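You operate a simulated robot arm through the tools that you are given. There is no shell and no other tool.

The job below is to be done with a simulated two-armed robot. You get a single attempt, and the scene is never put back.

Task
Press the holed card onto the boxed cones and fold both short flaps.
Fine: box on the small green table; press it right down first, then stand the long table's folded card on it and fold the flaps in. Set down upright: folded card.

It is judged by the outcome, as a careful person would: the job done as asked, and still so three seconds after it is handed in. It fails if anything else is knocked over, pushed out of place, dropped, spilled or broken. Flat cloth is picked up by pressing the open fingertips on it (5 to 10 N) and closing them slowly along it; thin cloth reads only 2 to 8 mm in the jaws.

Robot
Two 7-joint arms with fingered hands on one trunk, on a base that moves. Base frame: it is fixed to the floor where the robot stands at the start and does not move with it; the origin is under the middle of the robot, x ahead of it, y to its left, z up. Lengths are in mm, angles in rad, forces in N, time in s.
The left shoulder is at the start at [60, 166, 801], the right one opposite. With the tool pointing down near the work surface each hand reaches from about 260 to 840 mm from the robot's upright axis, wherever it stands, measured 20 degrees to its own side. Places, roughly: black cone [-2750, 500, 500]; blue cone [-3000, 250, 500]; brown cone [-2750, 250, 500]; folded card [-2000, 250, 750]; green cone [-3000, 250, 500]; holed card [-2000, 1000, 750]; left flap [-3000, 200, 700]; right flap [-2700, 400, 700]; white strips [-2800, 300, 600]. Payload 5 kg a hand.
The tool frame of a hand sits at the grasp point between the pads (the TCP): z along the fingers, y along the line on which they close. The tips reach 32 mm beyond it. The gripper opens to 160 mm; its body begins 89 mm behind the TCP. The gripper is a hand of 3 fingers: y runs from the thumb to the fingers, the wrist lies at [0, 0, -267] in the tool frame, and closing takes about 1.5 s.
Orientation is that of the tool frame in the base frame, as a unit quaternion [w, x, y, z]. With the fingers straight down and closing along the base's y, the tool's x points along the base's -x, its y along +y and its z along -z.

Tools
- The arms move only by the tool arm_command. It takes "left_increments", "right_increments" or both (then of equal length, played together; a hand with none holds still); each is a list of rows, each an object of numbers (a shift or turn left out is 0, a gripper value left out holds the last): "x", "y", "z": the shift along the tool's x, y, z in mm; "wx", "wy", "wz": the turn, a rotation vector about the tool's x, y, z in rad; "hand": the finger opening in mm, from 0 to 160. In form: [{"x": .., "y": .., "z": .., "wx": .., "wy": .., "wz": .., "hand": ..}, ...]. A call has 1 to 20 rows; each row shifts and turns the commanded pose from where the row before left it, along the tool's axes as they then stand. Each row takes 0.2 s and may step no farther than 50 mm and 0.15 rad from the row before; otherwise, or with a gripper value out of range, the whole call is refused. Where a pose cannot be reached the arm comes as near as it can. A force on the tool above 90 N (or 10 N above the force at the start of the call, whichever is more), or a blocked arm, ends the call early, and 0.2 s more pass. The fingers move at their own pace (about 45 mm/s each) and stop on an object; they squeeze with about 32 N. The grip force told is the motor's: it shows also when the fingers shut on nothing. Time passes only in rows, and 0.2 s behind the last, so rows that do not move let the fingers close. The reply holds the time, the measured pose of the TCP, the force on the tool along the base axes, the opening and the grip force, in the units named above and with some noise, with the torque about the TCP (base axes, N m) and any sound that the robot's microphone picked up.
- Cameras (640 x 400 px; columns grow to the right, rows downward): "scene" is now at [68.6, 3.5, 1460.6]; the picture's right is [-0.10, -1.00, 0.00], its down [-0.54, 0.05, -0.84] and it looks along [0.83, -0.08, -0.55] (base axes); focal length 254 px, centre (320, 200). "left" rides on the left gripper at [-65, -4, -116] in its tool frame; the picture's right is [0.06, -1.00, 0.00], its down [0.87, 0.05, -0.49] and it looks along [0.49, 0.03, 0.87] (tool axes); focal length 261 px, centre (320, 200). "right" rides on the right gripper at [65, -4, -116] in its tool frame; the picture's right is [0.06, 1.00, 0.00], its down [-0.87, 0.05, -0.49] and it looks along [-0.49, 0.03, 0.87] (tool axes); focal length 261 px, centre (320, 200). There is no depth. A picture from a camera that has moved, and an enlarged one, comes with that camera's place and axes in the base frame and with its lens. The place of the scene camera against the robot may be out by one fixed shift of up to 25 mm in any direction.
- camera(camera): a new picture of that camera. The clock stands still meanwhile.
- lift_body(by): slides the trunk up (or, below 0, down) by that many mm; the arms and the scene camera ride with it, the base frame stays. It gives what a move gives, with no picture.
- steer(legs): drives the robot by 1 to 6 legs, each [ahead, turn to the left] in mm and rad, along the robot's own axes; the way and the turn of a leg run together, so that a leg with both is an arc; at most 1500 mm and 3.142 rad a leg. The arms and the cameras ride along, it lands a little off, and it stops where it bumps. It gives what a move gives.
- grasp_type(shape, hand): the hand has 3 fingers and takes this shape, open, in about a second: jaw (thumb against the fingers, like two jaws); tri (thumb and two fingers); tip (a fingertip pinch); poke (one finger out to press); point (the index stretched); flat (the hand flat); cup (the hand cupped); fist (a fist). The gripper value then closes the fingers along that shape, each until it touches; the sizes above hold for jaw. It gives what a move gives, with no picture.
- head_to(pan, tilt): turns the head with the scene camera to pan (to the left, within 1.501 rad either way) and tilt (down, from -0.506 to 1.204), counted from straight ahead of the robot. It gives what a move gives.
- zoom(camera, box): a new picture of the part [left, top, right, bottom] of that camera's present view, enlarged. The clock stands still meanwhile.
- sign_off(): hands the job in; it is judged then, once.

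Nothing tells you exact positions but the pictures and the camera data. Unless the task says otherwise, let go and move clear before handing in.

The tools are called after "Request:" by a JSON object that holds its "name" and its "arguments". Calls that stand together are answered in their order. arm_command: Moves the arms, as the interface text tells. Its arguments: {"type":"object","properties":{"left_increments":{"type":"array"},"right_increments":{"type":"array"}},"required":[]} The other tools are called the same way: lift_body (by) moves the trunk up or down; grasp_type (shape, hand) gives the hand a shape; steer (legs) drives the base; head_to (pan, tilt) turns the head that bears the scene camera; camera (camera) takes a picture; zoom (camera, box) takes an enlarged picture of a part of a camera's view; sign_off () hands the job in.

At the start:

```text
time_s: 0.0
left_tcp_pos: [674.9, 222.1, 1102.7]
left_ee_rot: [0.0, 0.0, 1.0, 0.0]
left_ft_force: [0.9, -0.4, 0.1]
left_ft_torque: [-0.02, 0.0, 0.0]
left_finger_gap: 159.8
left_grip_force: 0.0
left_shape: jaw
right_tcp_pos: [548.0, -277.4, 1050.7]
right_ee_rot: [0.0, 0.0, 1.0, -0.001]
right_ft_force: [-0.5, -0.4, 0.5]
right_ft_torque: [0.0, 0.0, 0.01]
right_finger_gap: 160.1
right_grip_force: 0.1
right_shape: jaw
trunk travel left (down, up): [-350.0, 240.0]
robot x, y, heading: [-2.7, 1.9, 0.001]
head pan, tilt (commanded): [-0.096, 0.579]
```

scene: 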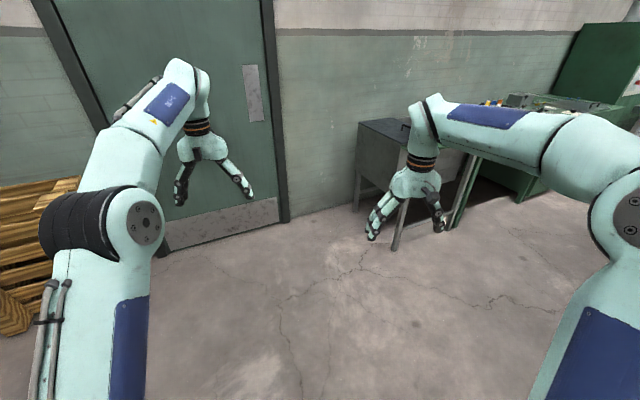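
right: 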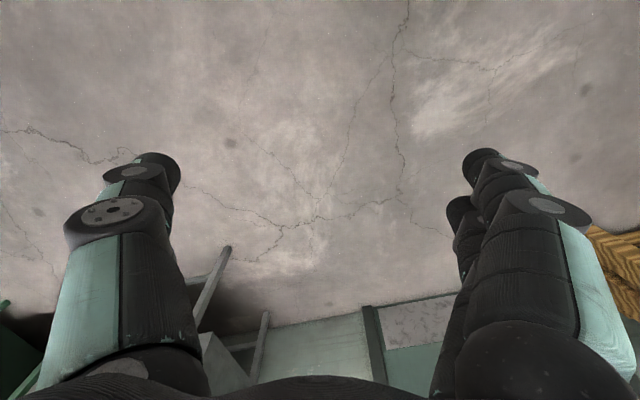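
left: 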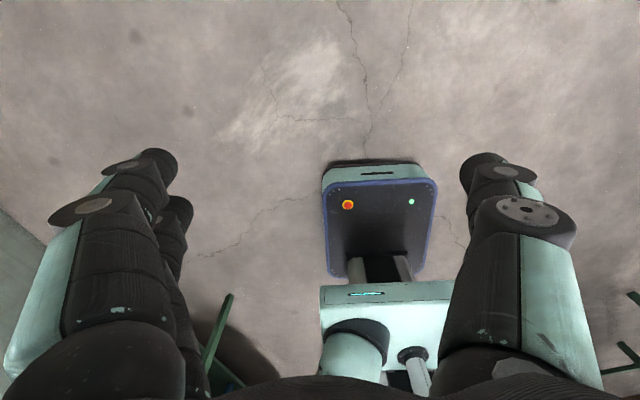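

The robot faces a door and a wall; the work lies behind it, around x -2000 to -3000. I'll look to both sides with the head before driving.

Request:
{"name": "head_to", "arguments": {"pan": 1.5, "tilt": 0.4}}

Request:
{"name": "camera", "arguments": {"camera": "scene"}}

Request:
{"name": "head_to", "arguments": {"pan": -1.5, "tilt": 0.4}}

Request:
{"name": "camera", "arguments": {"camera": "scene"}}

```text
time_s: 1.7
left_tcp_pos: [674.5, 221.6, 1103.1]
left_ee_rot: [0.0, 0.0, 1.0, 0.0]
left_ft_force: [0.0, -0.5, 0.5]
left_ft_torque: [-0.04, 0.0, 0.04]
left_finger_gap: 159.7
left_grip_force: 0.0
left_shape: jaw
right_tcp_pos: [547.8, -278.0, 1049.4]
right_ee_rot: [0.0, 0.001, 1.0, 0.0]
right_ft_force: [-0.1, -0.3, 0.5]
right_ft_torque: [0.0, 0.03, -0.01]
right_finger_gap: 159.8
right_grip_force: 0.0
right_shape: jaw
trunk travel left (down, up): [-350.0, 240.0]
robot x, y, heading: [0.2, -1.9, -0.002]
head pan, tilt (commanded): [1.499, 0.4]
```

```text
taken
camera scene: at [-13.4, 104.4, 1476.9], right [1.0, -0.07, 0.0], down [-0.03, -0.39, -0.92], along [0.07, 0.92, -0.39], focal length 254 px, centre (320, 200)
```

scene: 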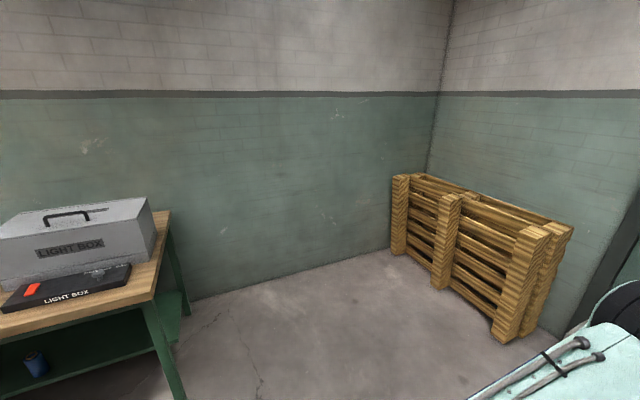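

```text
time_s: 4.3
left_tcp_pos: [675.9, 221.6, 1101.3]
left_ee_rot: [0.001, -0.001, 1.0, 0.001]
left_ft_force: [-0.3, 0.8, -0.5]
left_ft_torque: [-0.01, -0.03, 0.01]
left_finger_gap: 159.7
left_grip_force: 0.1
left_shape: jaw
right_tcp_pos: [547.5, -277.8, 1049.6]
right_ee_rot: [0.0, 0.0, 1.0, -0.001]
right_ft_force: [0.3, -0.5, 0.1]
right_ft_torque: [0.01, 0.01, -0.01]
right_finger_gap: 160.1
right_grip_force: 0.0
right_shape: jaw
trunk travel left (down, up): [-350.0, 240.0]
robot x, y, heading: [-2.1, -0.5, 0.004]
head pan, tilt (commanded): [-1.499, 0.4]
```

```text
taken
camera scene: at [-13.4, -80.3, 1476.9], right [-1.0, -0.07, 0.0], down [-0.03, 0.39, -0.92], along [0.07, -0.92, -0.39], focal length 254 px, centre (320, 200)
```

scene: 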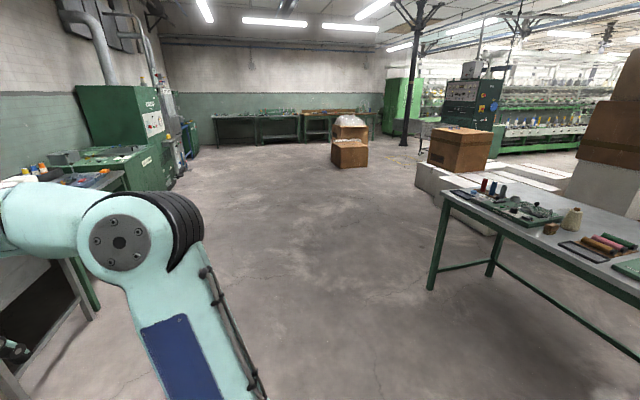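

The long light-box table is to the left-rear, and open floor lies to the right. I'll turn the robot around (to the right, where it's open) and look at the work area.

Request:
{"name": "head_to", "arguments": {"pan": 0, "tilt": 0.4}}

Request:
{"name": "steer", "arguments": {"legs": [[0, -1.5708], [0, -1.3]]}}

Request:
{"name": "camera", "arguments": {"camera": "scene"}}

```text
time_s: 5.9
left_tcp_pos: [675.7, 223.3, 1102.0]
left_ee_rot: [0.0, 0.0, 1.0, 0.0]
left_ft_force: [-0.7, 1.1, -0.3]
left_ft_torque: [-0.02, 0.02, 0.0]
left_finger_gap: 160.0
left_grip_force: 0.0
left_shape: jaw
right_tcp_pos: [546.8, -277.6, 1049.9]
right_ee_rot: [0.001, 0.0, 1.0, 0.0]
right_ft_force: [-0.5, 0.8, 0.3]
right_ft_torque: [0.0, -0.02, 0.02]
right_finger_gap: 160.0
right_grip_force: 0.0
right_shape: jaw
trunk travel left (down, up): [-350.0, 240.0]
robot x, y, heading: [0.1, 1.5, -0.002]
head pan, tilt (commanded): [0.0, 0.4]
```

```text
time_s: 13.5
left_tcp_pos: [-588.0, -399.2, 1102.7]
left_ee_rot: [0.001, 0.99, 0.138, 0.0]
left_ft_force: [-0.2, -0.2, -0.3]
left_ft_torque: [-0.03, 0.02, -0.03]
left_finger_gap: 159.9
left_grip_force: 0.1
left_shape: jaw
right_tcp_pos: [-603.6, 116.7, 1049.8]
right_ee_rot: [-0.001, 0.99, 0.138, 0.001]
right_ft_force: [0.4, -0.4, 0.4]
right_ft_torque: [-0.01, 0.02, 0.02]
right_finger_gap: 160.0
right_grip_force: 0.0
right_shape: jaw
trunk travel left (down, up): [-350.0, 240.0]
robot x, y, heading: [-1.4, -2.7, -2.863]
head pan, tilt (commanded): [0.0, 0.4]
```

```text
taken
camera scene: at [-50.7, -4.9, 1476.9], right [-0.27, 0.96, 0.0], down [0.37, 0.11, -0.92], along [-0.89, -0.25, -0.39], focal length 254 px, centre (320, 200)
```

scene: 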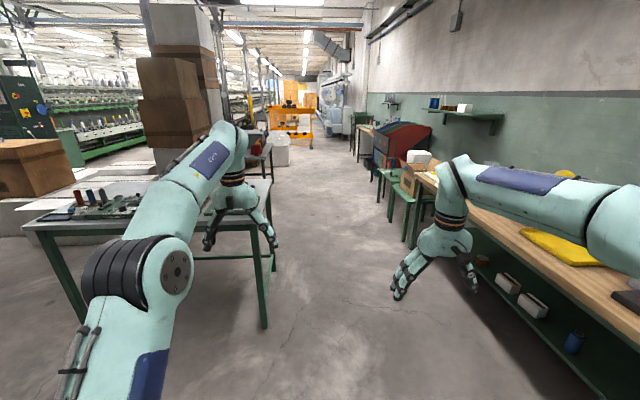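

I see an aisle with the long light-box table on the right, and a small green table with a cardboard box further on. I'll look closer.

Request:
{"name": "zoom", "arguments": {"camera": "scene", "box": [340, 110, 500, 210]}}

Request:
{"name": "zoom", "arguments": {"camera": "scene", "box": [20, 150, 280, 310]}}

Request:
{"name": "head_to", "arguments": {"pan": -0.7, "tilt": 0.4}}

Request:
{"name": "camera", "arguments": {"camera": "scene"}}

```text
4.00 times, centred on (420, 160) of scene
camera zoom: at [-50.7, -4.9, 1476.9], right [-0.27, 0.96, 0.0], down [0.37, 0.11, -0.92], along [-0.89, -0.25, -0.39], focal length 1015 px, centre (-80, 360)
```

zoom: 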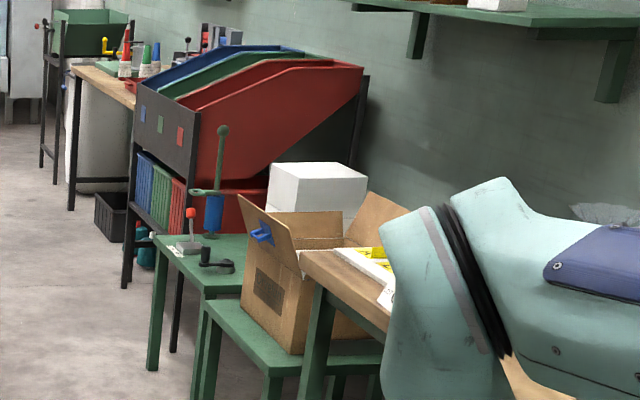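

```text
2.46 times, centred on (150, 230) of scene
camera zoom: at [-50.7, -4.9, 1476.9], right [-0.27, 0.96, 0.0], down [0.37, 0.11, -0.92], along [-0.89, -0.25, -0.39], focal length 624 px, centre (738, 126)
```

zoom: 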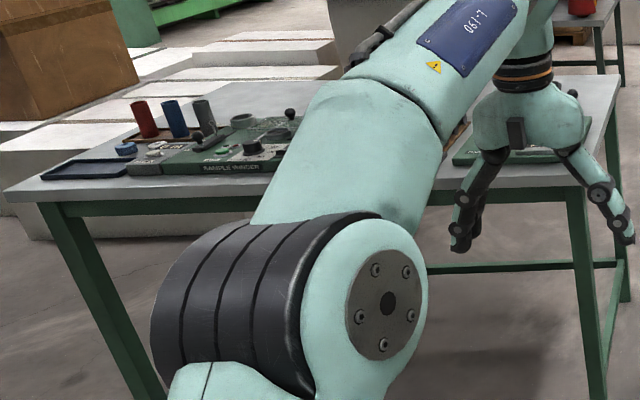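

```text
time_s: 14.6
left_tcp_pos: [-587.4, -399.7, 1102.2]
left_ee_rot: [0.0, 0.99, 0.138, 0.001]
left_ft_force: [-0.1, 0.5, 0.2]
left_ft_torque: [-0.02, -0.01, 0.0]
left_finger_gap: 159.7
left_grip_force: 0.2
left_shape: jaw
right_tcp_pos: [-602.4, 115.7, 1049.4]
right_ee_rot: [0.0, 0.99, 0.139, 0.0]
right_ft_force: [-1.4, 0.0, -0.4]
right_ft_torque: [-0.04, 0.01, -0.01]
right_finger_gap: 159.8
right_grip_force: 0.1
right_shape: jaw
trunk travel left (down, up): [-350.0, 240.0]
robot x, y, heading: [3.1, 0.5, -2.862]
head pan, tilt (commanded): [-0.7, 0.4]
```

```text
taken
camera scene: at [-46.0, 58.1, 1476.9], right [0.41, 0.91, 0.0], down [0.36, -0.16, -0.92], along [-0.84, 0.38, -0.39], focal length 254 px, centre (320, 200)
```

scene: 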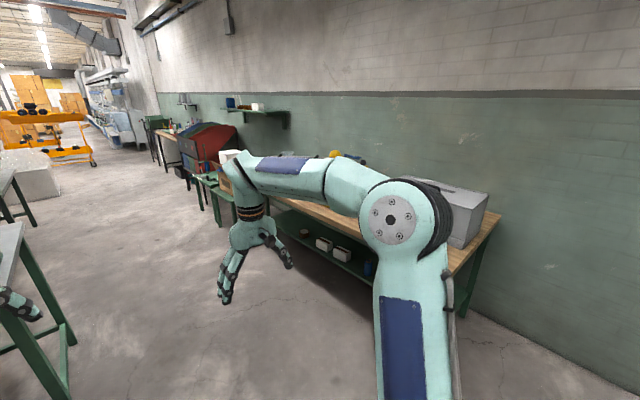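

The box sits on a small green table just past the far end of the long table. I'll pull both arms in and then drive down the middle of the aisle.

Request:
{"name": "arm_command", "arguments": {"left_increments": [{"x": 45}, {"x": 45}, {"x": 45}, {"x": 45}, {"x": 45}, {"x": 45}, {}, {}], "right_increments": [{"x": 30, "z": -8}, {"x": 30, "z": -8}, {"x": 30, "z": -8}, {"x": 30, "z": -8}, {"x": 30, "z": -8}, {"z": -10}, {}, {}]}}

Request:
{"name": "steer", "arguments": {"legs": [[0, -0.253], [800, 0]]}}

Request:
{"name": "head_to", "arguments": {"pan": -0.8, "tilt": 0.6}}

Request:
{"name": "camera", "arguments": {"camera": "scene"}}

```text
time_s: 16.4
left_tcp_pos: [-328.2, -324.5, 1102.1]
left_ee_rot: [-0.001, 0.99, 0.138, 0.0]
left_ft_force: [0.2, -0.4, 0.3]
left_ft_torque: [0.02, 0.01, 0.0]
left_finger_gap: 159.9
left_grip_force: 0.0
left_shape: jaw
right_tcp_pos: [-457.6, 157.6, 1100.0]
right_ee_rot: [0.0, 0.99, 0.139, -0.001]
right_ft_force: [0.5, -0.7, 0.0]
right_ft_torque: [0.02, -0.03, 0.01]
right_finger_gap: 159.9
right_grip_force: 0.1
right_shape: jaw
trunk travel left (down, up): [-350.0, 240.0]
robot x, y, heading: [0.4, -1.9, -2.863]
head pan, tilt (commanded): [-0.7, 0.4]
```

```text
time_s: 21.6
left_tcp_pos: [-1201.1, -247.7, 1102.1]
left_ee_rot: [0.0, 1.0, 0.011, 0.0]
left_ft_force: [0.0, 0.2, 0.3]
left_ft_torque: [0.03, -0.06, 0.05]
left_finger_gap: 159.8
left_grip_force: 0.1
left_shape: jaw
right_tcp_pos: [-1204.9, 250.8, 1099.3]
right_ee_rot: [0.0, 1.0, 0.011, 0.001]
right_ft_force: [-0.5, -0.1, -0.2]
right_ft_torque: [0.0, 0.0, 0.01]
right_finger_gap: 160.0
right_grip_force: 0.0
right_shape: jaw
trunk travel left (down, up): [-350.0, 240.0]
robot x, y, heading: [-799.5, -19.4, -3.119]
head pan, tilt (commanded): [-0.7, 0.4]
```

```text
time_s: 22.3
left_tcp_pos: [-1201.7, -248.7, 1101.8]
left_ee_rot: [0.0, 1.0, 0.011, 0.0]
left_ft_force: [0.4, 0.1, -0.4]
left_ft_torque: [0.0, 0.0, -0.01]
left_finger_gap: 160.0
left_grip_force: 0.0
left_shape: jaw
right_tcp_pos: [-1205.1, 250.1, 1099.9]
right_ee_rot: [0.001, 1.0, 0.01, 0.0]
right_ft_force: [0.1, 1.1, -0.3]
right_ft_torque: [0.0, 0.02, -0.02]
right_finger_gap: 160.0
right_grip_force: 0.1
right_shape: jaw
trunk travel left (down, up): [-350.0, 240.0]
robot x, y, heading: [-796.0, -21.0, -3.12]
head pan, tilt (commanded): [-0.799, 0.6]
```

```text
taken
camera scene: at [-824.4, 56.0, 1458.7], right [0.7, 0.71, 0.0], down [0.4, -0.4, -0.83], along [-0.59, 0.58, -0.56], focal length 254 px, centre (320, 200)
```

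scene: 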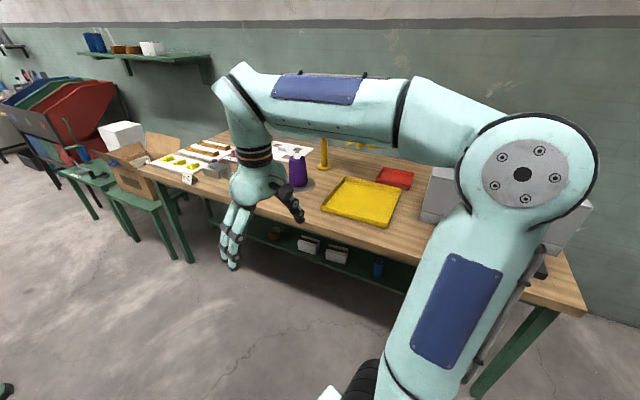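

The long table carries white trays with yellow pieces, a holed sheet, a purple cone and so on, with the open box beyond its far end. I'll drive on along the aisle and turn to face the table.

Request:
{"name": "steer", "arguments": {"legs": [[0, 0.129], [1010, 0], [0, -1.392]]}}

Request:
{"name": "head_to", "arguments": {"pan": 0.3, "tilt": 0.7}}

Request:
{"name": "camera", "arguments": {"camera": "scene"}}

```text
time_s: 31.7
left_tcp_pos: [-2141.3, 137.8, 1102.4]
left_ee_rot: [-0.001, 0.815, -0.58, 0.0]
left_ft_force: [-0.2, -0.2, -0.3]
left_ft_torque: [-0.01, 0.03, 0.0]
left_finger_gap: 159.6
left_grip_force: 0.1
left_shape: jaw
right_tcp_pos: [-1668.3, 294.6, 1099.6]
right_ee_rot: [0.0, 0.815, -0.579, 0.0]
right_ft_force: [0.5, 0.7, 0.1]
right_ft_torque: [0.0, 0.02, 0.02]
right_finger_gap: 159.9
right_grip_force: 0.1
right_shape: jaw
trunk travel left (down, up): [-350.0, 240.0]
robot x, y, heading: [-1800.1, -170.5, 1.906]
head pan, tilt (commanded): [-0.799, 0.6]
```

```text
time_s: 33.0
left_tcp_pos: [-2140.9, 137.1, 1101.7]
left_ee_rot: [0.0, 0.815, -0.579, -0.001]
left_ft_force: [-0.2, 0.1, -0.6]
left_ft_torque: [0.02, 0.02, 0.01]
left_finger_gap: 159.5
left_grip_force: 0.0
left_shape: jaw
right_tcp_pos: [-1667.9, 294.8, 1099.7]
right_ee_rot: [0.0, 0.815, -0.58, 0.0]
right_ft_force: [0.8, -1.0, -0.8]
right_ft_torque: [-0.02, -0.01, 0.0]
right_finger_gap: 159.9
right_grip_force: 0.0
right_shape: jaw
trunk travel left (down, up): [-350.0, 240.0]
robot x, y, heading: [-1801.7, -173.7, 1.908]
head pan, tilt (commanded): [0.3, 0.7]
```

```text
taken
camera scene: at [-1830.3, -120.1, 1450.0], right [0.81, 0.59, 0.0], down [0.38, -0.52, -0.76], along [-0.45, 0.62, -0.64], focal length 254 px, centre (320, 200)
```

scene: 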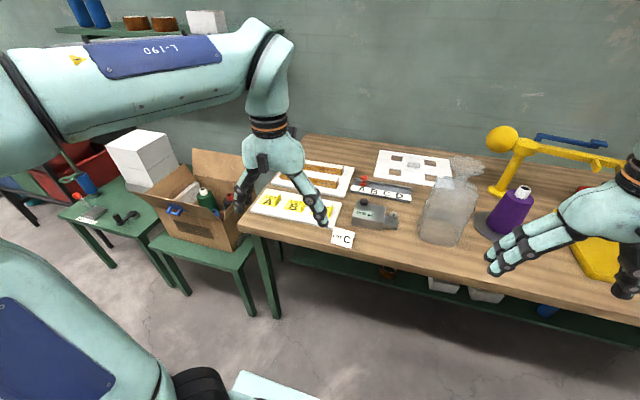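

Now the table is in view. I'll zoom in on the cards and the box.

Request:
{"name": "zoom", "arguments": {"camera": "scene", "box": [240, 140, 480, 290]}}

Request:
{"name": "zoom", "arguments": {"camera": "scene", "box": [100, 120, 300, 245]}}

```text
2.67 times, centred on (360, 215) of scene
camera zoom: at [-1830.3, -120.1, 1450.0], right [0.81, 0.59, 0.0], down [0.38, -0.52, -0.76], along [-0.45, 0.62, -0.64], focal length 676 px, centre (213, 160)
```

zoom: 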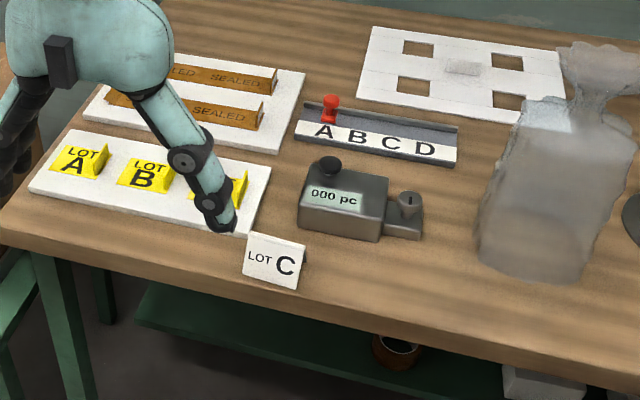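

```text
3.20 times, centred on (200, 182) of scene
camera zoom: at [-1830.3, -120.1, 1450.0], right [0.81, 0.59, 0.0], down [0.38, -0.52, -0.76], along [-0.45, 0.62, -0.64], focal length 812 px, centre (704, 256)
```

zoom: 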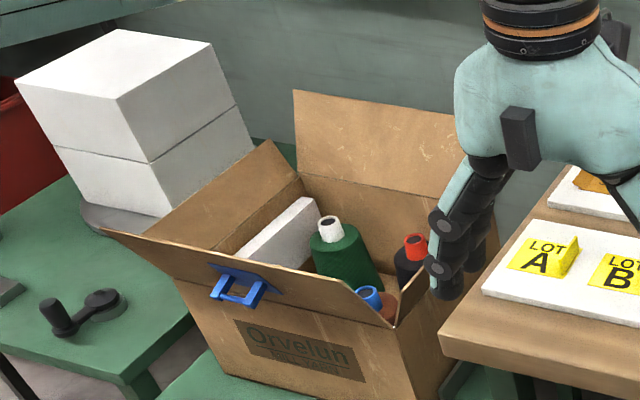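

The holed card (white, four holes) lies at the rear of the long table, the LOT C tent card stands near the front edge, and the box with four cones is to the left. I'll look down to see how close the base can come, and look at the holed card in close-up.

Request:
{"name": "zoom", "arguments": {"camera": "scene", "box": [350, 130, 510, 230]}}

Request:
{"name": "head_to", "arguments": {"pan": 0.0, "tilt": 1.2}}

Request:
{"name": "camera", "arguments": {"camera": "scene"}}

Request:
{"name": "camera", "arguments": {"camera": "right"}}

Request:
{"name": "camera", "arguments": {"camera": "left"}}

```text
4.00 times, centred on (430, 180) of scene
camera zoom: at [-1830.3, -120.1, 1450.0], right [0.81, 0.59, 0.0], down [0.38, -0.52, -0.76], along [-0.45, 0.62, -0.64], focal length 1015 px, centre (-120, 280)
```

zoom: 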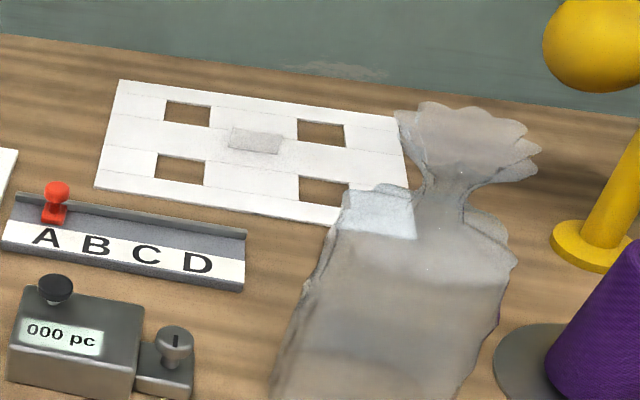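

```text
time_s: 33.9
left_tcp_pos: [-2141.1, 137.6, 1103.6]
left_ee_rot: [0.0, 0.815, -0.58, 0.0]
left_ft_force: [0.3, 0.4, 0.3]
left_ft_torque: [-0.02, -0.01, -0.01]
left_finger_gap: 159.9
left_grip_force: 0.0
left_shape: jaw
right_tcp_pos: [-1667.7, 294.6, 1100.0]
right_ee_rot: [0.0, 0.815, -0.579, 0.0]
right_ft_force: [-0.9, 0.6, -0.5]
right_ft_torque: [0.03, 0.0, -0.02]
right_finger_gap: 159.8
right_grip_force: 0.1
right_shape: jaw
trunk travel left (down, up): [-350.0, 240.0]
robot x, y, heading: [-1802.8, -171.4, 1.905]
head pan, tilt (commanded): [0.0, 1.201]
```

```text
taken
camera scene: at [-1798.4, -135.7, 1414.1], right [0.94, 0.33, 0.0], down [0.31, -0.88, -0.36], along [-0.12, 0.34, -0.93], focal length 254 px, centre (320, 200)
```

scene: 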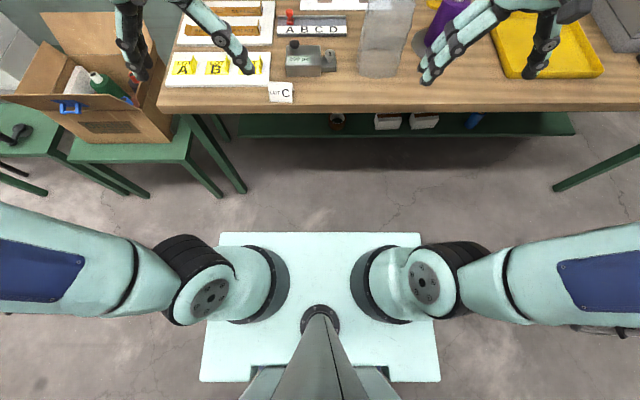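

```text
taken
camera right: at [-1643.2, 233.2, 1215.9], right [-0.92, -0.39, 0.0], down [-0.34, 0.8, 0.49], along [-0.19, 0.45, -0.87], focal length 261 px, centre (320, 200)
```

right: 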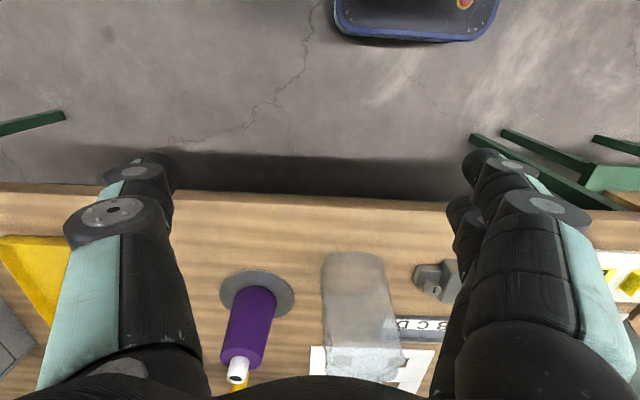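

```text
taken
camera left: at [-2159.2, 200.7, 1218.2], right [0.96, 0.27, 0.0], down [0.23, -0.84, 0.49], along [0.13, -0.47, -0.87], focal length 261 px, centre (320, 200)
```

left: 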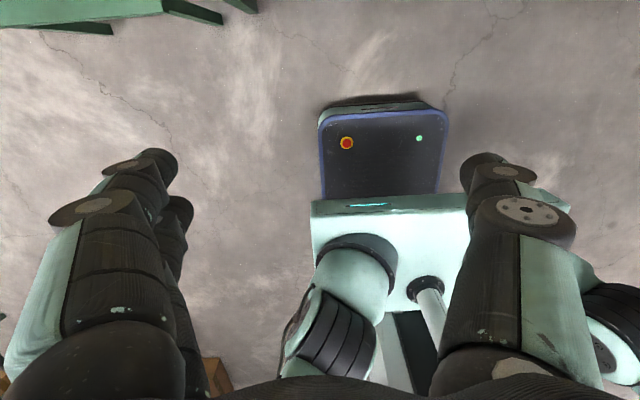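

The base can slide partly under the long table top, as the shelf is set back. I'll raise the trunk, then drive closer to the table to bring the holed card within reach.

Request:
{"name": "lift_body", "arguments": {"by": 200}}

Request:
{"name": "steer", "arguments": {"legs": [[250, 0]]}}

Request:
{"name": "head_to", "arguments": {"pan": 0.0, "tilt": 0.9}}

Request:
{"name": "camera", "arguments": {"camera": "scene"}}

```text
time_s: 36.1
left_tcp_pos: [-2141.2, 137.5, 1302.8]
left_ee_rot: [0.0, 0.814, -0.58, 0.0]
left_ft_force: [0.0, -0.5, 0.5]
left_ft_torque: [0.0, 0.01, -0.01]
left_finger_gap: 159.6
left_grip_force: 0.2
left_shape: jaw
right_tcp_pos: [-1668.5, 295.6, 1299.5]
right_ee_rot: [0.0, 0.815, -0.579, 0.0]
right_ft_force: [-0.1, -0.3, 0.5]
right_ft_torque: [-0.01, -0.01, 0.0]
right_finger_gap: 159.8
right_grip_force: 0.1
right_shape: jaw
trunk travel left (down, up): [-550.0, 40.0]
robot x, y, heading: [-1797.2, -172.8, 1.905]
head pan, tilt (commanded): [0.0, 1.201]
```

```text
time_s: 37.9
left_tcp_pos: [-2223.4, 376.9, 1301.3]
left_ee_rot: [0.0, 0.814, -0.58, 0.0]
left_ft_force: [-0.2, -0.2, 0.2]
left_ft_torque: [-0.04, 0.03, 0.01]
left_finger_gap: 160.0
left_grip_force: 0.0
left_shape: jaw
right_tcp_pos: [-1750.4, 534.0, 1299.2]
right_ee_rot: [0.0, 0.815, -0.58, 0.0]
right_ft_force: [-0.6, -0.4, 0.3]
right_ft_torque: [-0.01, -0.04, 0.04]
right_finger_gap: 159.7
right_grip_force: 0.0
right_shape: jaw
trunk travel left (down, up): [-550.0, 40.0]
robot x, y, heading: [-1882.3, 67.1, 1.901]
head pan, tilt (commanded): [0.0, 1.201]
```

```text
time_s: 38.7
left_tcp_pos: [-2224.4, 375.0, 1301.7]
left_ee_rot: [0.0, 0.814, -0.58, 0.0]
left_ft_force: [-0.1, -0.4, -0.6]
left_ft_torque: [-0.01, 0.0, -0.02]
left_finger_gap: 160.0
left_grip_force: 0.0
left_shape: jaw
right_tcp_pos: [-1749.4, 532.7, 1299.1]
right_ee_rot: [0.0, 0.815, -0.58, 0.0]
right_ft_force: [-0.4, -0.6, -0.6]
right_ft_torque: [0.0, 0.0, -0.02]
right_finger_gap: 159.7
right_grip_force: 0.1
right_shape: jaw
trunk travel left (down, up): [-550.0, 40.0]
robot x, y, heading: [-1878.9, 67.9, 1.901]
head pan, tilt (commanded): [0.0, 0.901]
```

```text
taken
camera scene: at [-1887.3, 120.4, 1633.8], right [0.94, 0.33, 0.0], down [0.26, -0.74, -0.62], along [-0.2, 0.59, -0.78], focal length 254 px, centre (320, 200)
```

scene: 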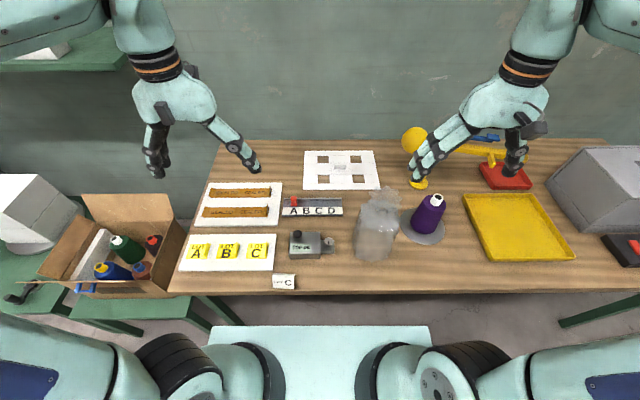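

Request:
{"name": "zoom", "arguments": {"camera": "scene", "box": [170, 140, 410, 300]}}

Request:
{"name": "zoom", "arguments": {"camera": "scene", "box": [0, 170, 200, 320]}}

Request:
{"name": "zoom", "arguments": {"camera": "scene", "box": [290, 140, 400, 210]}}

Request:
{"name": "zoom", "arguments": {"camera": "scene", "box": [170, 225, 310, 300]}}

```text
2.50 times, centred on (290, 220) of scene
camera zoom: at [-1887.3, 120.4, 1633.8], right [0.94, 0.33, 0.0], down [0.26, -0.74, -0.62], along [-0.2, 0.59, -0.78], focal length 634 px, centre (395, 150)
```

zoom: 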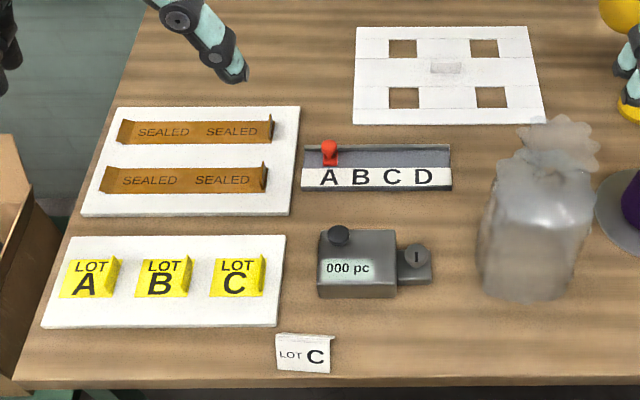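

```text
2.67 times, centred on (100, 245) of scene
camera zoom: at [-1887.3, 120.4, 1633.8], right [0.94, 0.33, 0.0], down [0.26, -0.74, -0.62], along [-0.2, 0.59, -0.78], focal length 676 px, centre (907, 80)
```

zoom: 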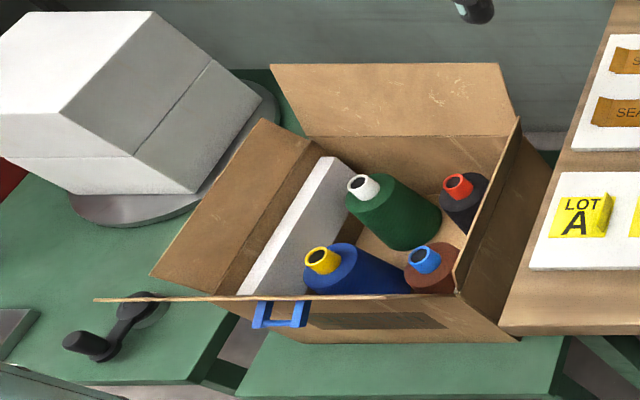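

```text
5.71 times, centred on (345, 175) of scene
camera zoom: at [-1887.3, 120.4, 1633.8], right [0.94, 0.33, 0.0], down [0.26, -0.74, -0.62], along [-0.2, 0.59, -0.78], focal length 1450 px, centre (177, 343)
```

zoom: 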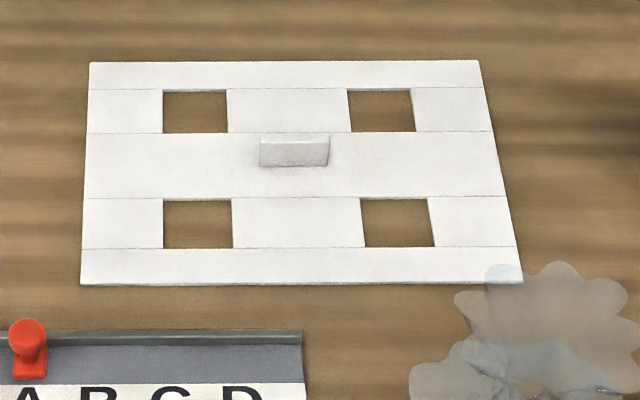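

```text
4.57 times, centred on (240, 262) of scene
camera zoom: at [-1887.3, 120.4, 1633.8], right [0.94, 0.33, 0.0], down [0.26, -0.74, -0.62], along [-0.2, 0.59, -0.78], focal length 1160 px, centre (686, -86)
```

zoom: 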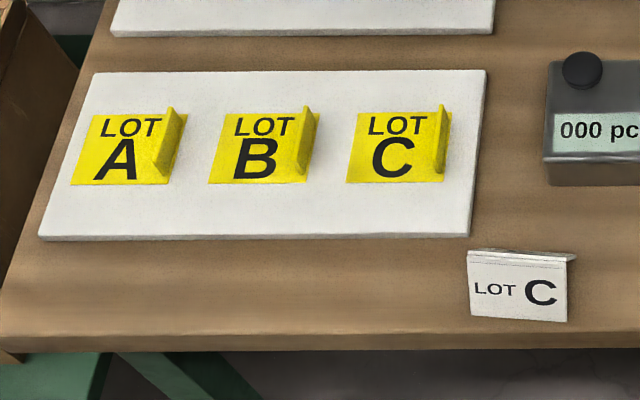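

The holed card has a raised centre handle about 60 mm long, good for a grip across it. It's about 950 mm from my axis, so I'll creep 180 mm closer and re-measure.

Request:
{"name": "steer", "arguments": {"legs": [[180, 0]]}}

Request:
{"name": "camera", "arguments": {"camera": "scene"}}

Request:
{"name": "zoom", "arguments": {"camera": "scene", "box": [280, 140, 420, 230]}}

```text
time_s: 40.2
left_tcp_pos: [-2281.2, 545.7, 1301.0]
left_ee_rot: [0.001, 0.815, -0.58, 0.002]
left_ft_force: [0.3, 0.2, 0.4]
left_ft_torque: [-0.04, -0.01, 0.0]
left_finger_gap: 160.2
left_grip_force: 0.0
left_shape: jaw
right_tcp_pos: [-1808.8, 700.7, 1298.4]
right_ee_rot: [0.001, 0.814, -0.581, 0.0]
right_ft_force: [-0.8, 1.0, 0.0]
right_ft_torque: [-0.07, -0.02, 0.01]
right_finger_gap: 159.9
right_grip_force: 0.0
right_shape: jaw
trunk travel left (down, up): [-550.0, 40.0]
robot x, y, heading: [-1937.6, 232.5, 1.904]
head pan, tilt (commanded): [0.0, 0.901]
```

```text
taken
camera scene: at [-1946.1, 290.6, 1633.8], right [0.95, 0.33, 0.0], down [0.26, -0.74, -0.62], along [-0.2, 0.59, -0.78], focal length 254 px, centre (320, 200)
```

scene: 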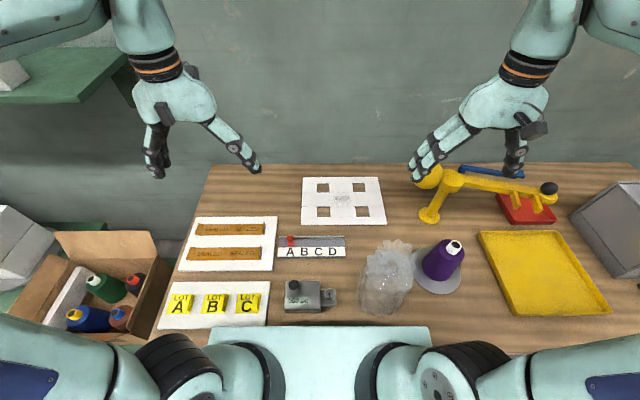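

```text
4.44 times, centred on (350, 185) of scene
camera zoom: at [-1946.1, 290.6, 1633.8], right [0.95, 0.33, 0.0], down [0.26, -0.74, -0.62], along [-0.2, 0.59, -0.78], focal length 1128 px, centre (187, 267)
```

zoom: 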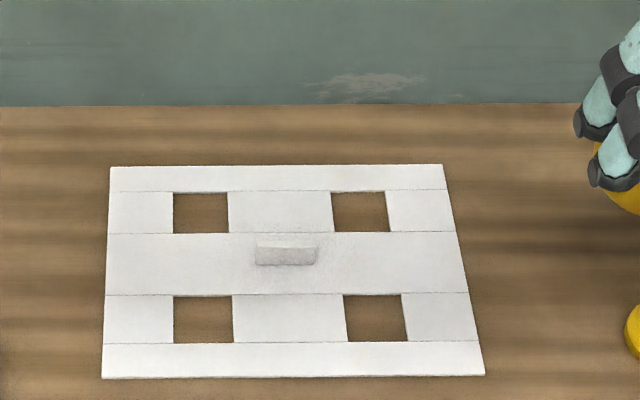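

The card handle is around (-2075, 948), with the card top near z 800. I'll bring the right hand above it at height and turn it so that the jaws close across the handle.

Request:
{"name": "arm_command", "arguments": {"right_increments": [{"x": -40, "y": 21}, {"x": -40, "y": 21}, {"x": -40, "y": 21}, {"x": -40, "y": 21}, {"x": -40, "y": 21}, {"x": -40, "y": 21}, {"x": -40, "y": 21}, {"x": -40, "y": 24}, {}]}}

Request:
{"name": "arm_command", "arguments": {"right_increments": [{"wz": 0.1428}, {"wz": 0.1428}, {"wz": 0.1428}, {"wz": 0.1428}, {"wz": 0.1428}, {"wz": 0.1428}, {"wz": 0.1428}, {"wz": 0.1428}, {"wz": 0.1428}, {"wz": 0.1428}, {"wz": 0.1428}, {}]}}

Request:
{"name": "camera", "arguments": {"camera": "scene"}}

Request:
{"name": "camera", "arguments": {"camera": "right"}}

```text
time_s: 42.2
left_tcp_pos: [-2282.2, 546.3, 1301.3]
left_ee_rot: [0.0, 0.814, -0.58, 0.0]
left_ft_force: [-0.5, -0.2, 0.7]
left_ft_torque: [-0.02, -0.03, 0.01]
left_finger_gap: 160.0
left_grip_force: 0.1
left_shape: jaw
right_tcp_pos: [-2047.7, 926.3, 1297.7]
right_ee_rot: [0.001, 0.815, -0.58, 0.001]
right_ft_force: [-0.2, -0.4, 0.2]
right_ft_torque: [-0.04, -0.05, 0.0]
right_finger_gap: 160.1
right_grip_force: 0.1
right_shape: jaw
right hand out of reach, approached as far as the arm can: row 8
trunk travel left (down, up): [-550.0, 40.0]
robot x, y, heading: [-1943.7, 233.2, 1.9]
head pan, tilt (commanded): [0.0, 0.901]
```

```text
time_s: 44.8
left_tcp_pos: [-2281.5, 544.7, 1302.6]
left_ee_rot: [0.0, 0.814, -0.581, -0.001]
left_ft_force: [-0.5, 0.3, -0.5]
left_ft_torque: [-0.01, -0.02, 0.03]
left_finger_gap: 159.8
left_grip_force: 0.1
left_shape: jaw
right_tcp_pos: [-2048.1, 925.5, 1298.3]
right_ee_rot: [0.0, -0.165, 0.986, 0.0]
right_ft_force: [-0.4, 0.2, 0.2]
right_ft_torque: [0.02, -0.01, -0.04]
right_finger_gap: 159.9
right_grip_force: 0.1
right_shape: jaw
trunk travel left (down, up): [-550.0, 40.0]
robot x, y, heading: [-1940.6, 237.5, 1.901]
head pan, tilt (commanded): [0.0, 0.901]
```

```text
taken
camera scene: at [-1945.7, 288.9, 1633.9], right [0.95, 0.33, 0.0], down [0.26, -0.74, -0.62], along [-0.2, 0.59, -0.78], focal length 254 px, centre (320, 200)
```

scene: 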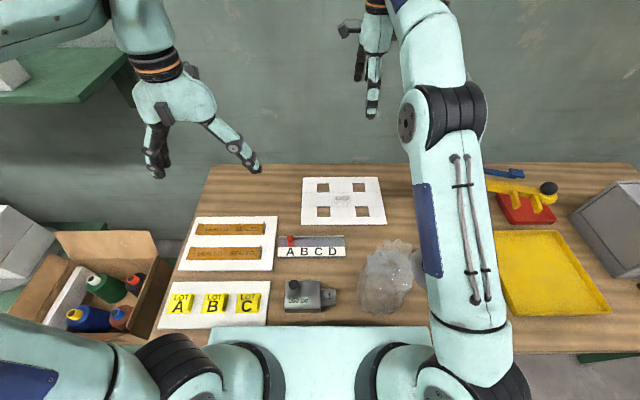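

```text
taken
camera right: at [-2108.7, 898.8, 1415.6], right [-0.38, 0.92, 0.0], down [0.8, 0.33, 0.49], along [0.45, 0.19, -0.87], focal length 261 px, centre (320, 200)
```

right: 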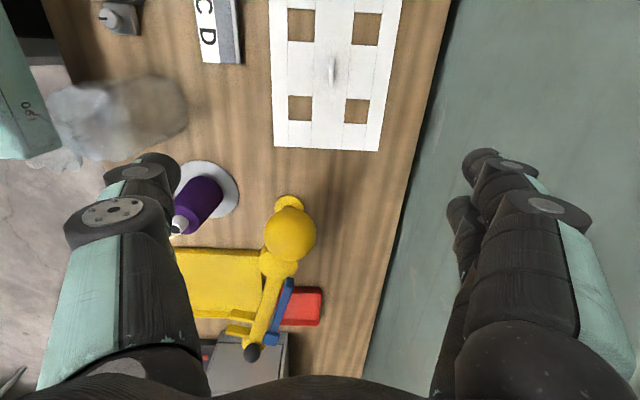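

The hand camera puts the handle at about (-2094, 934). I'll move above it and go down partway, then check again.

Request:
{"name": "arm_command", "arguments": {"right_increments": [{"x": 5.8, "y": 3.3, "z": 43, "hand": 90}, {"x": 5.8, "y": 3.3, "z": 43}, {"x": 5.8, "y": 3.3, "z": 43}, {"x": 5.8, "y": 3.3, "z": 43}, {"x": 5.8, "y": 3.3, "z": 43}, {"x": 5.8, "y": 3.3, "z": 43}, {"x": 5.8, "y": 3.3, "z": 43}, {}, {}]}}

Request:
{"name": "camera", "arguments": {"camera": "right"}}

Request:
{"name": "camera", "arguments": {"camera": "scene"}}

```text
time_s: 46.8
left_tcp_pos: [-2281.2, 544.6, 1303.0]
left_ee_rot: [0.0, 0.814, -0.581, 0.0]
left_ft_force: [-0.3, -0.1, 0.1]
left_ft_torque: [0.0, -0.02, -0.01]
left_finger_gap: 159.8
left_grip_force: 0.0
left_shape: jaw
right_tcp_pos: [-2094.3, 933.4, 999.3]
right_ee_rot: [-0.001, -0.165, 0.986, 0.001]
right_ft_force: [-0.5, 0.1, 0.1]
right_ft_torque: [-0.02, -0.04, 0.01]
right_finger_gap: 90.9
right_grip_force: 0.2
right_shape: jaw
trunk travel left (down, up): [-550.0, 40.0]
robot x, y, heading: [-1936.7, 236.6, 1.902]
head pan, tilt (commanded): [0.0, 0.901]
```

```text
taken
camera right: at [-2154.6, 907.6, 1115.3], right [-0.38, 0.92, 0.0], down [0.8, 0.34, 0.49], along [0.45, 0.19, -0.87], focal length 261 px, centre (320, 200)
```

right: 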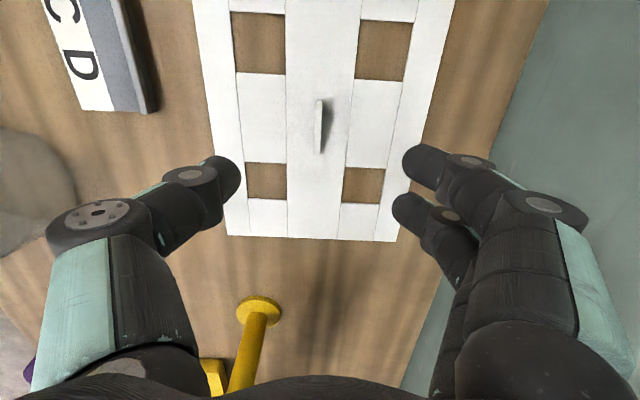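

```text
taken
camera scene: at [-1945.8, 289.2, 1633.8], right [0.95, 0.33, 0.0], down [0.26, -0.74, -0.62], along [-0.2, 0.59, -0.78], focal length 254 px, centre (320, 200)
```

scene: 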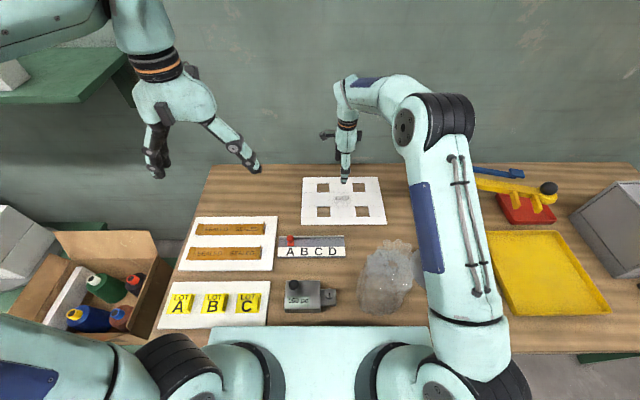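

The hand is right over the handle. I'll make the small corrections and come down to just above the card.

Request:
{"name": "arm_command", "arguments": {"right_increments": [{"x": -5, "z": 36, "wz": -0.025, "hand": 60}, {"z": 36}, {"z": 36}, {"z": 30}, {}, {}]}}

Request:
{"name": "camera", "arguments": {"camera": "right"}}

Request:
{"name": "zoom", "arguments": {"camera": "scene", "box": [290, 130, 400, 210]}}

```text
time_s: 48.2
left_tcp_pos: [-2280.9, 544.6, 1301.8]
left_ee_rot: [0.0, 0.814, -0.581, 0.0]
left_ft_force: [0.9, 0.5, -0.8]
left_ft_torque: [-0.02, 0.0, 0.0]
left_finger_gap: 159.6
left_grip_force: 0.1
left_shape: jaw
right_tcp_pos: [-2088.9, 935.2, 859.9]
right_ee_rot: [0.0, -0.177, 0.984, 0.0]
right_ft_force: [-0.4, 1.1, 0.0]
right_ft_torque: [-0.01, -0.01, -0.01]
right_finger_gap: 60.5
right_grip_force: 0.1
right_shape: jaw
trunk travel left (down, up): [-550.0, 40.0]
robot x, y, heading: [-1940.9, 233.1, 1.902]
head pan, tilt (commanded): [0.0, 0.901]
```

```text
taken
camera right: at [-2149.1, 907.1, 976.6], right [-0.41, 0.91, 0.0], down [0.8, 0.36, 0.49], along [0.45, 0.2, -0.87], focal length 261 px, centre (320, 200)
```

right: 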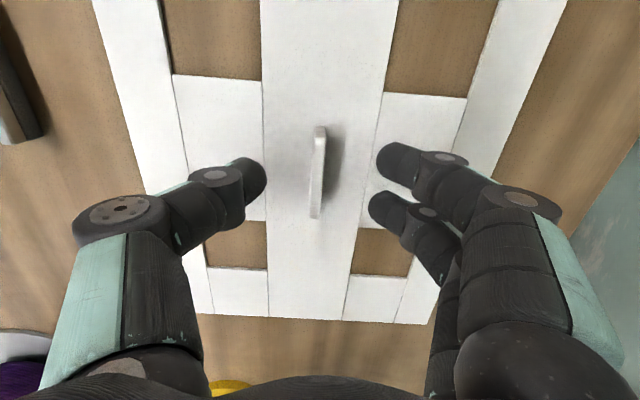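

```text
5.00 times, centred on (345, 170) of scene
camera zoom: at [-1945.7, 289.0, 1633.9], right [0.95, 0.33, 0.0], down [0.26, -0.74, -0.62], along [-0.2, 0.59, -0.78], focal length 1268 px, centre (195, 350)
```

zoom: 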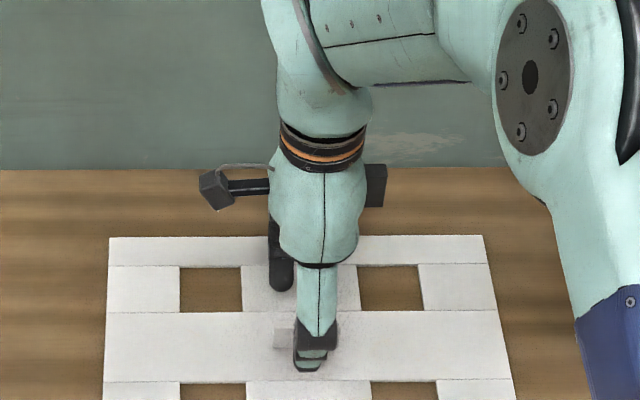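

Fingers straddle the handle and are parallel with it. I'll lower gently until the tips are just about to touch the card.

Request:
{"name": "arm_command", "arguments": {"right_increments": [{"z": 6}, {"z": 6}, {"z": 5}, {}]}}

Request:
{"name": "camera", "arguments": {"camera": "right"}}

```text
time_s: 49.2
left_tcp_pos: [-2280.0, 544.0, 1301.6]
left_ee_rot: [0.0, 0.814, -0.581, 0.0]
left_ft_force: [-0.4, 0.4, -0.2]
left_ft_torque: [0.02, 0.01, -0.01]
left_finger_gap: 159.8
left_grip_force: 0.0
left_shape: jaw
right_tcp_pos: [-2088.8, 934.4, 843.2]
right_ee_rot: [0.0, -0.178, 0.984, 0.0]
right_ft_force: [0.5, 0.2, 0.4]
right_ft_torque: [-0.02, 0.0, 0.01]
right_finger_gap: 60.3
right_grip_force: 0.0
right_shape: jaw
trunk travel left (down, up): [-550.0, 40.0]
robot x, y, heading: [-1938.6, 232.6, 1.904]
head pan, tilt (commanded): [0.0, 0.901]
```

```text
taken
camera right: at [-2149.4, 907.1, 959.7], right [-0.41, 0.91, 0.0], down [0.8, 0.36, 0.49], along [0.45, 0.2, -0.87], focal length 261 px, centre (320, 200)
```

right: 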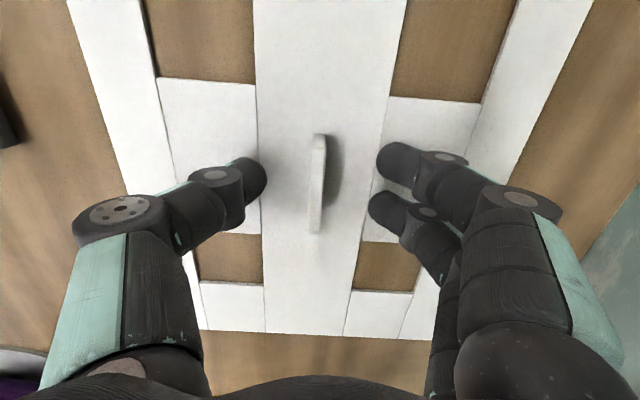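

Request:
{"name": "arm_command", "arguments": {"right_increments": [{"z": 4}, {}]}}

Request:
{"name": "arm_command", "arguments": {"right_increments": [{"hand": 40}, {"hand": 20}, {"hand": 0}, {}, {}, {}, {}, {}]}}

Request:
{"name": "camera", "arguments": {"camera": "right"}}

```text
time_s: 49.8
left_tcp_pos: [-2281.4, 545.7, 1301.0]
left_ee_rot: [-0.001, 0.814, -0.581, -0.001]
left_ft_force: [-0.6, -0.5, 0.1]
left_ft_torque: [-0.02, 0.02, 0.03]
left_finger_gap: 160.2
left_grip_force: 0.1
left_shape: jaw
right_tcp_pos: [-2089.7, 934.6, 839.8]
right_ee_rot: [0.001, -0.179, 0.984, 0.0]
right_ft_force: [0.9, -0.5, 0.4]
right_ft_torque: [-0.01, -0.01, 0.01]
right_finger_gap: 60.3
right_grip_force: 0.0
right_shape: jaw
trunk travel left (down, up): [-550.0, 40.0]
robot x, y, heading: [-1940.8, 232.8, 1.903]
head pan, tilt (commanded): [0.0, 0.901]
```

```text
time_s: 51.6
left_tcp_pos: [-2280.9, 545.4, 1301.9]
left_ee_rot: [-0.001, 0.814, -0.58, 0.0]
left_ft_force: [-0.1, 0.5, -0.7]
left_ft_torque: [0.02, 0.01, 0.0]
left_finger_gap: 159.8
left_grip_force: 0.1
left_shape: jaw
right_tcp_pos: [-2089.3, 934.2, 839.1]
right_ee_rot: [0.0, -0.179, 0.984, 0.0]
right_ft_force: [0.3, 0.0, -0.8]
right_ft_torque: [0.05, -0.02, 0.02]
right_finger_gap: 3.0
right_grip_force: 32.3
right_shape: jaw
trunk travel left (down, up): [-550.0, 40.0]
robot x, y, heading: [-1937.9, 233.8, 1.899]
head pan, tilt (commanded): [0.0, 0.901]
```

```text
taken
camera right: at [-2149.4, 907.0, 955.5], right [-0.41, 0.91, 0.0], down [0.8, 0.36, 0.49], along [0.45, 0.2, -0.87], focal length 261 px, centre (320, 200)
```

right: 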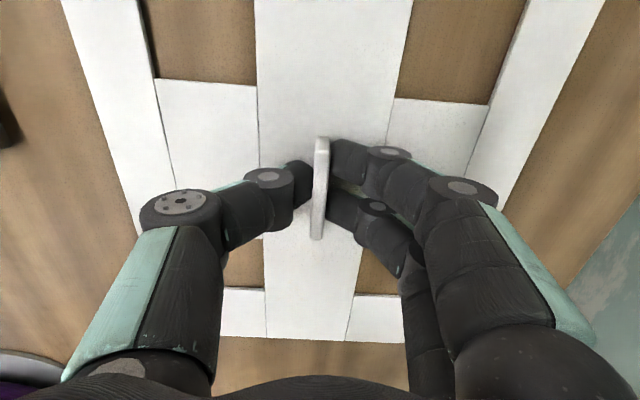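

The jaws have closed on the handle (3 mm gap, full grip). I'll lift slowly and check that the card comes along.

Request:
{"name": "arm_command", "arguments": {"right_increments": [{"z": -5}, {"z": -10}, {"z": -15}, {}]}}

Request:
{"name": "camera", "arguments": {"camera": "right"}}

Request:
{"name": "camera", "arguments": {"camera": "scene"}}

```text
time_s: 52.6
left_tcp_pos: [-2281.1, 546.0, 1302.6]
left_ee_rot: [0.001, 0.814, -0.581, 0.0]
left_ft_force: [1.1, -0.1, -0.5]
left_ft_torque: [0.0, 0.0, -0.02]
left_finger_gap: 160.0
left_grip_force: 0.0
left_shape: jaw
right_tcp_pos: [-2090.1, 935.3, 869.4]
right_ee_rot: [0.0, -0.177, 0.984, -0.001]
right_ft_force: [0.1, 0.0, -1.3]
right_ft_torque: [-0.02, 0.01, 0.04]
right_finger_gap: 2.6
right_grip_force: 32.7
right_shape: jaw
trunk travel left (down, up): [-550.0, 40.0]
robot x, y, heading: [-1937.6, 235.6, 1.905]
head pan, tilt (commanded): [0.0, 0.901]
```

```text
taken
camera right: at [-2149.2, 907.4, 985.2], right [-0.41, 0.91, 0.0], down [0.79, 0.36, 0.49], along [0.45, 0.2, -0.87], focal length 261 px, centre (320, 200)
```

right: 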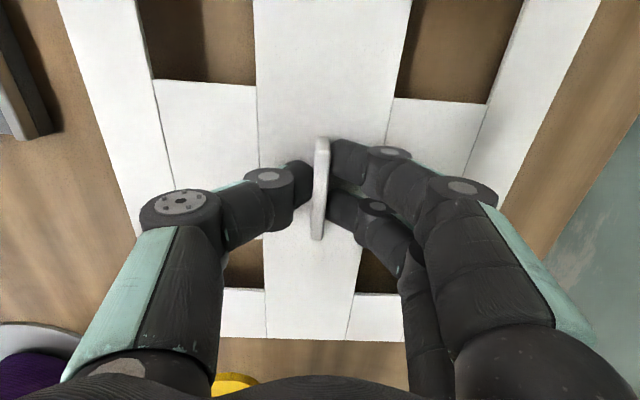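

```text
taken
camera scene: at [-1945.7, 289.2, 1633.9], right [0.95, 0.33, 0.0], down [0.26, -0.74, -0.62], along [-0.2, 0.59, -0.78], focal length 254 px, centre (320, 200)
```

scene: 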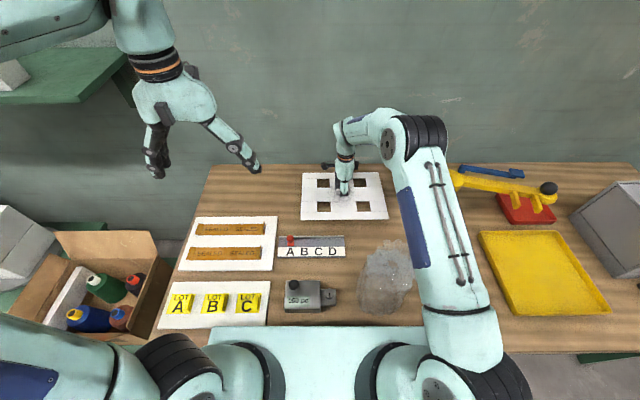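

The card hangs level from the hand. I'll raise it well above everything on the table and draw it back towards me.

Request:
{"name": "arm_command", "arguments": {"right_increments": [{"z": -35}, {"z": -40}, {"z": -40}, {"z": -40}, {"z": -40}, {"z": -40}, {"z": -40}, {"y": -20, "z": -10}, {"y": -30, "z": -10}, {"y": -35, "z": -10}, {"y": -35}, {"y": -35}, {"y": -35}, {"y": -35}, {"y": -20}, {}]}}

Request:
{"name": "camera", "arguments": {"camera": "scene"}}

Request:
{"name": "camera", "arguments": {"camera": "right"}}

```text
time_s: 56.0
left_tcp_pos: [-2280.9, 544.7, 1303.1]
left_ee_rot: [0.0, 0.814, -0.58, 0.0]
left_ft_force: [0.0, 0.0, -1.0]
left_ft_torque: [0.01, -0.01, -0.02]
left_finger_gap: 159.9
left_grip_force: 0.1
left_shape: jaw
right_tcp_pos: [-2002.2, 704.9, 1173.1]
right_ee_rot: [0.0, -0.177, 0.984, 0.0]
right_ft_force: [-0.4, 0.6, -0.9]
right_ft_torque: [0.01, -0.02, 0.0]
right_finger_gap: 2.6
right_grip_force: 31.6
right_shape: jaw
trunk travel left (down, up): [-550.0, 40.0]
robot x, y, heading: [-1940.0, 233.9, 1.905]
head pan, tilt (commanded): [0.0, 0.901]
```

```text
taken
camera scene: at [-1945.7, 289.1, 1633.9], right [0.95, 0.33, 0.0], down [0.26, -0.74, -0.62], along [-0.2, 0.59, -0.78], focal length 254 px, centre (320, 200)
```

scene: 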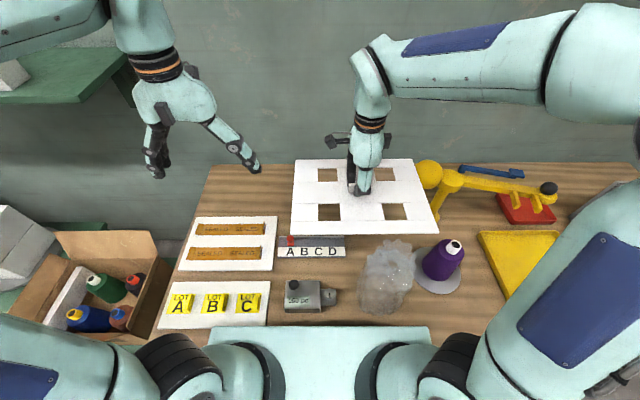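

```text
taken
camera right: at [-2063.0, 677.5, 1290.0], right [-0.41, 0.91, 0.0], down [0.8, 0.36, 0.49], along [0.45, 0.2, -0.87], focal length 261 px, centre (320, 200)
```

right: 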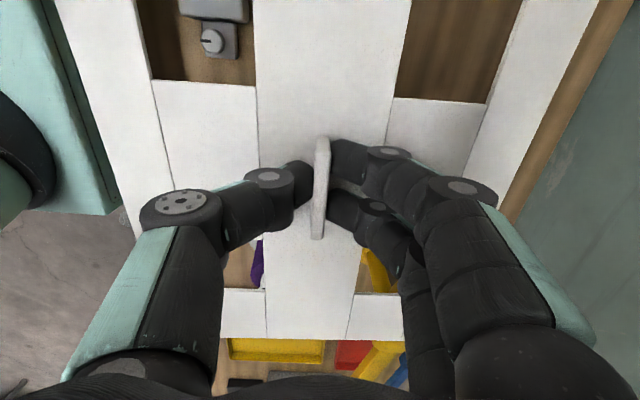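

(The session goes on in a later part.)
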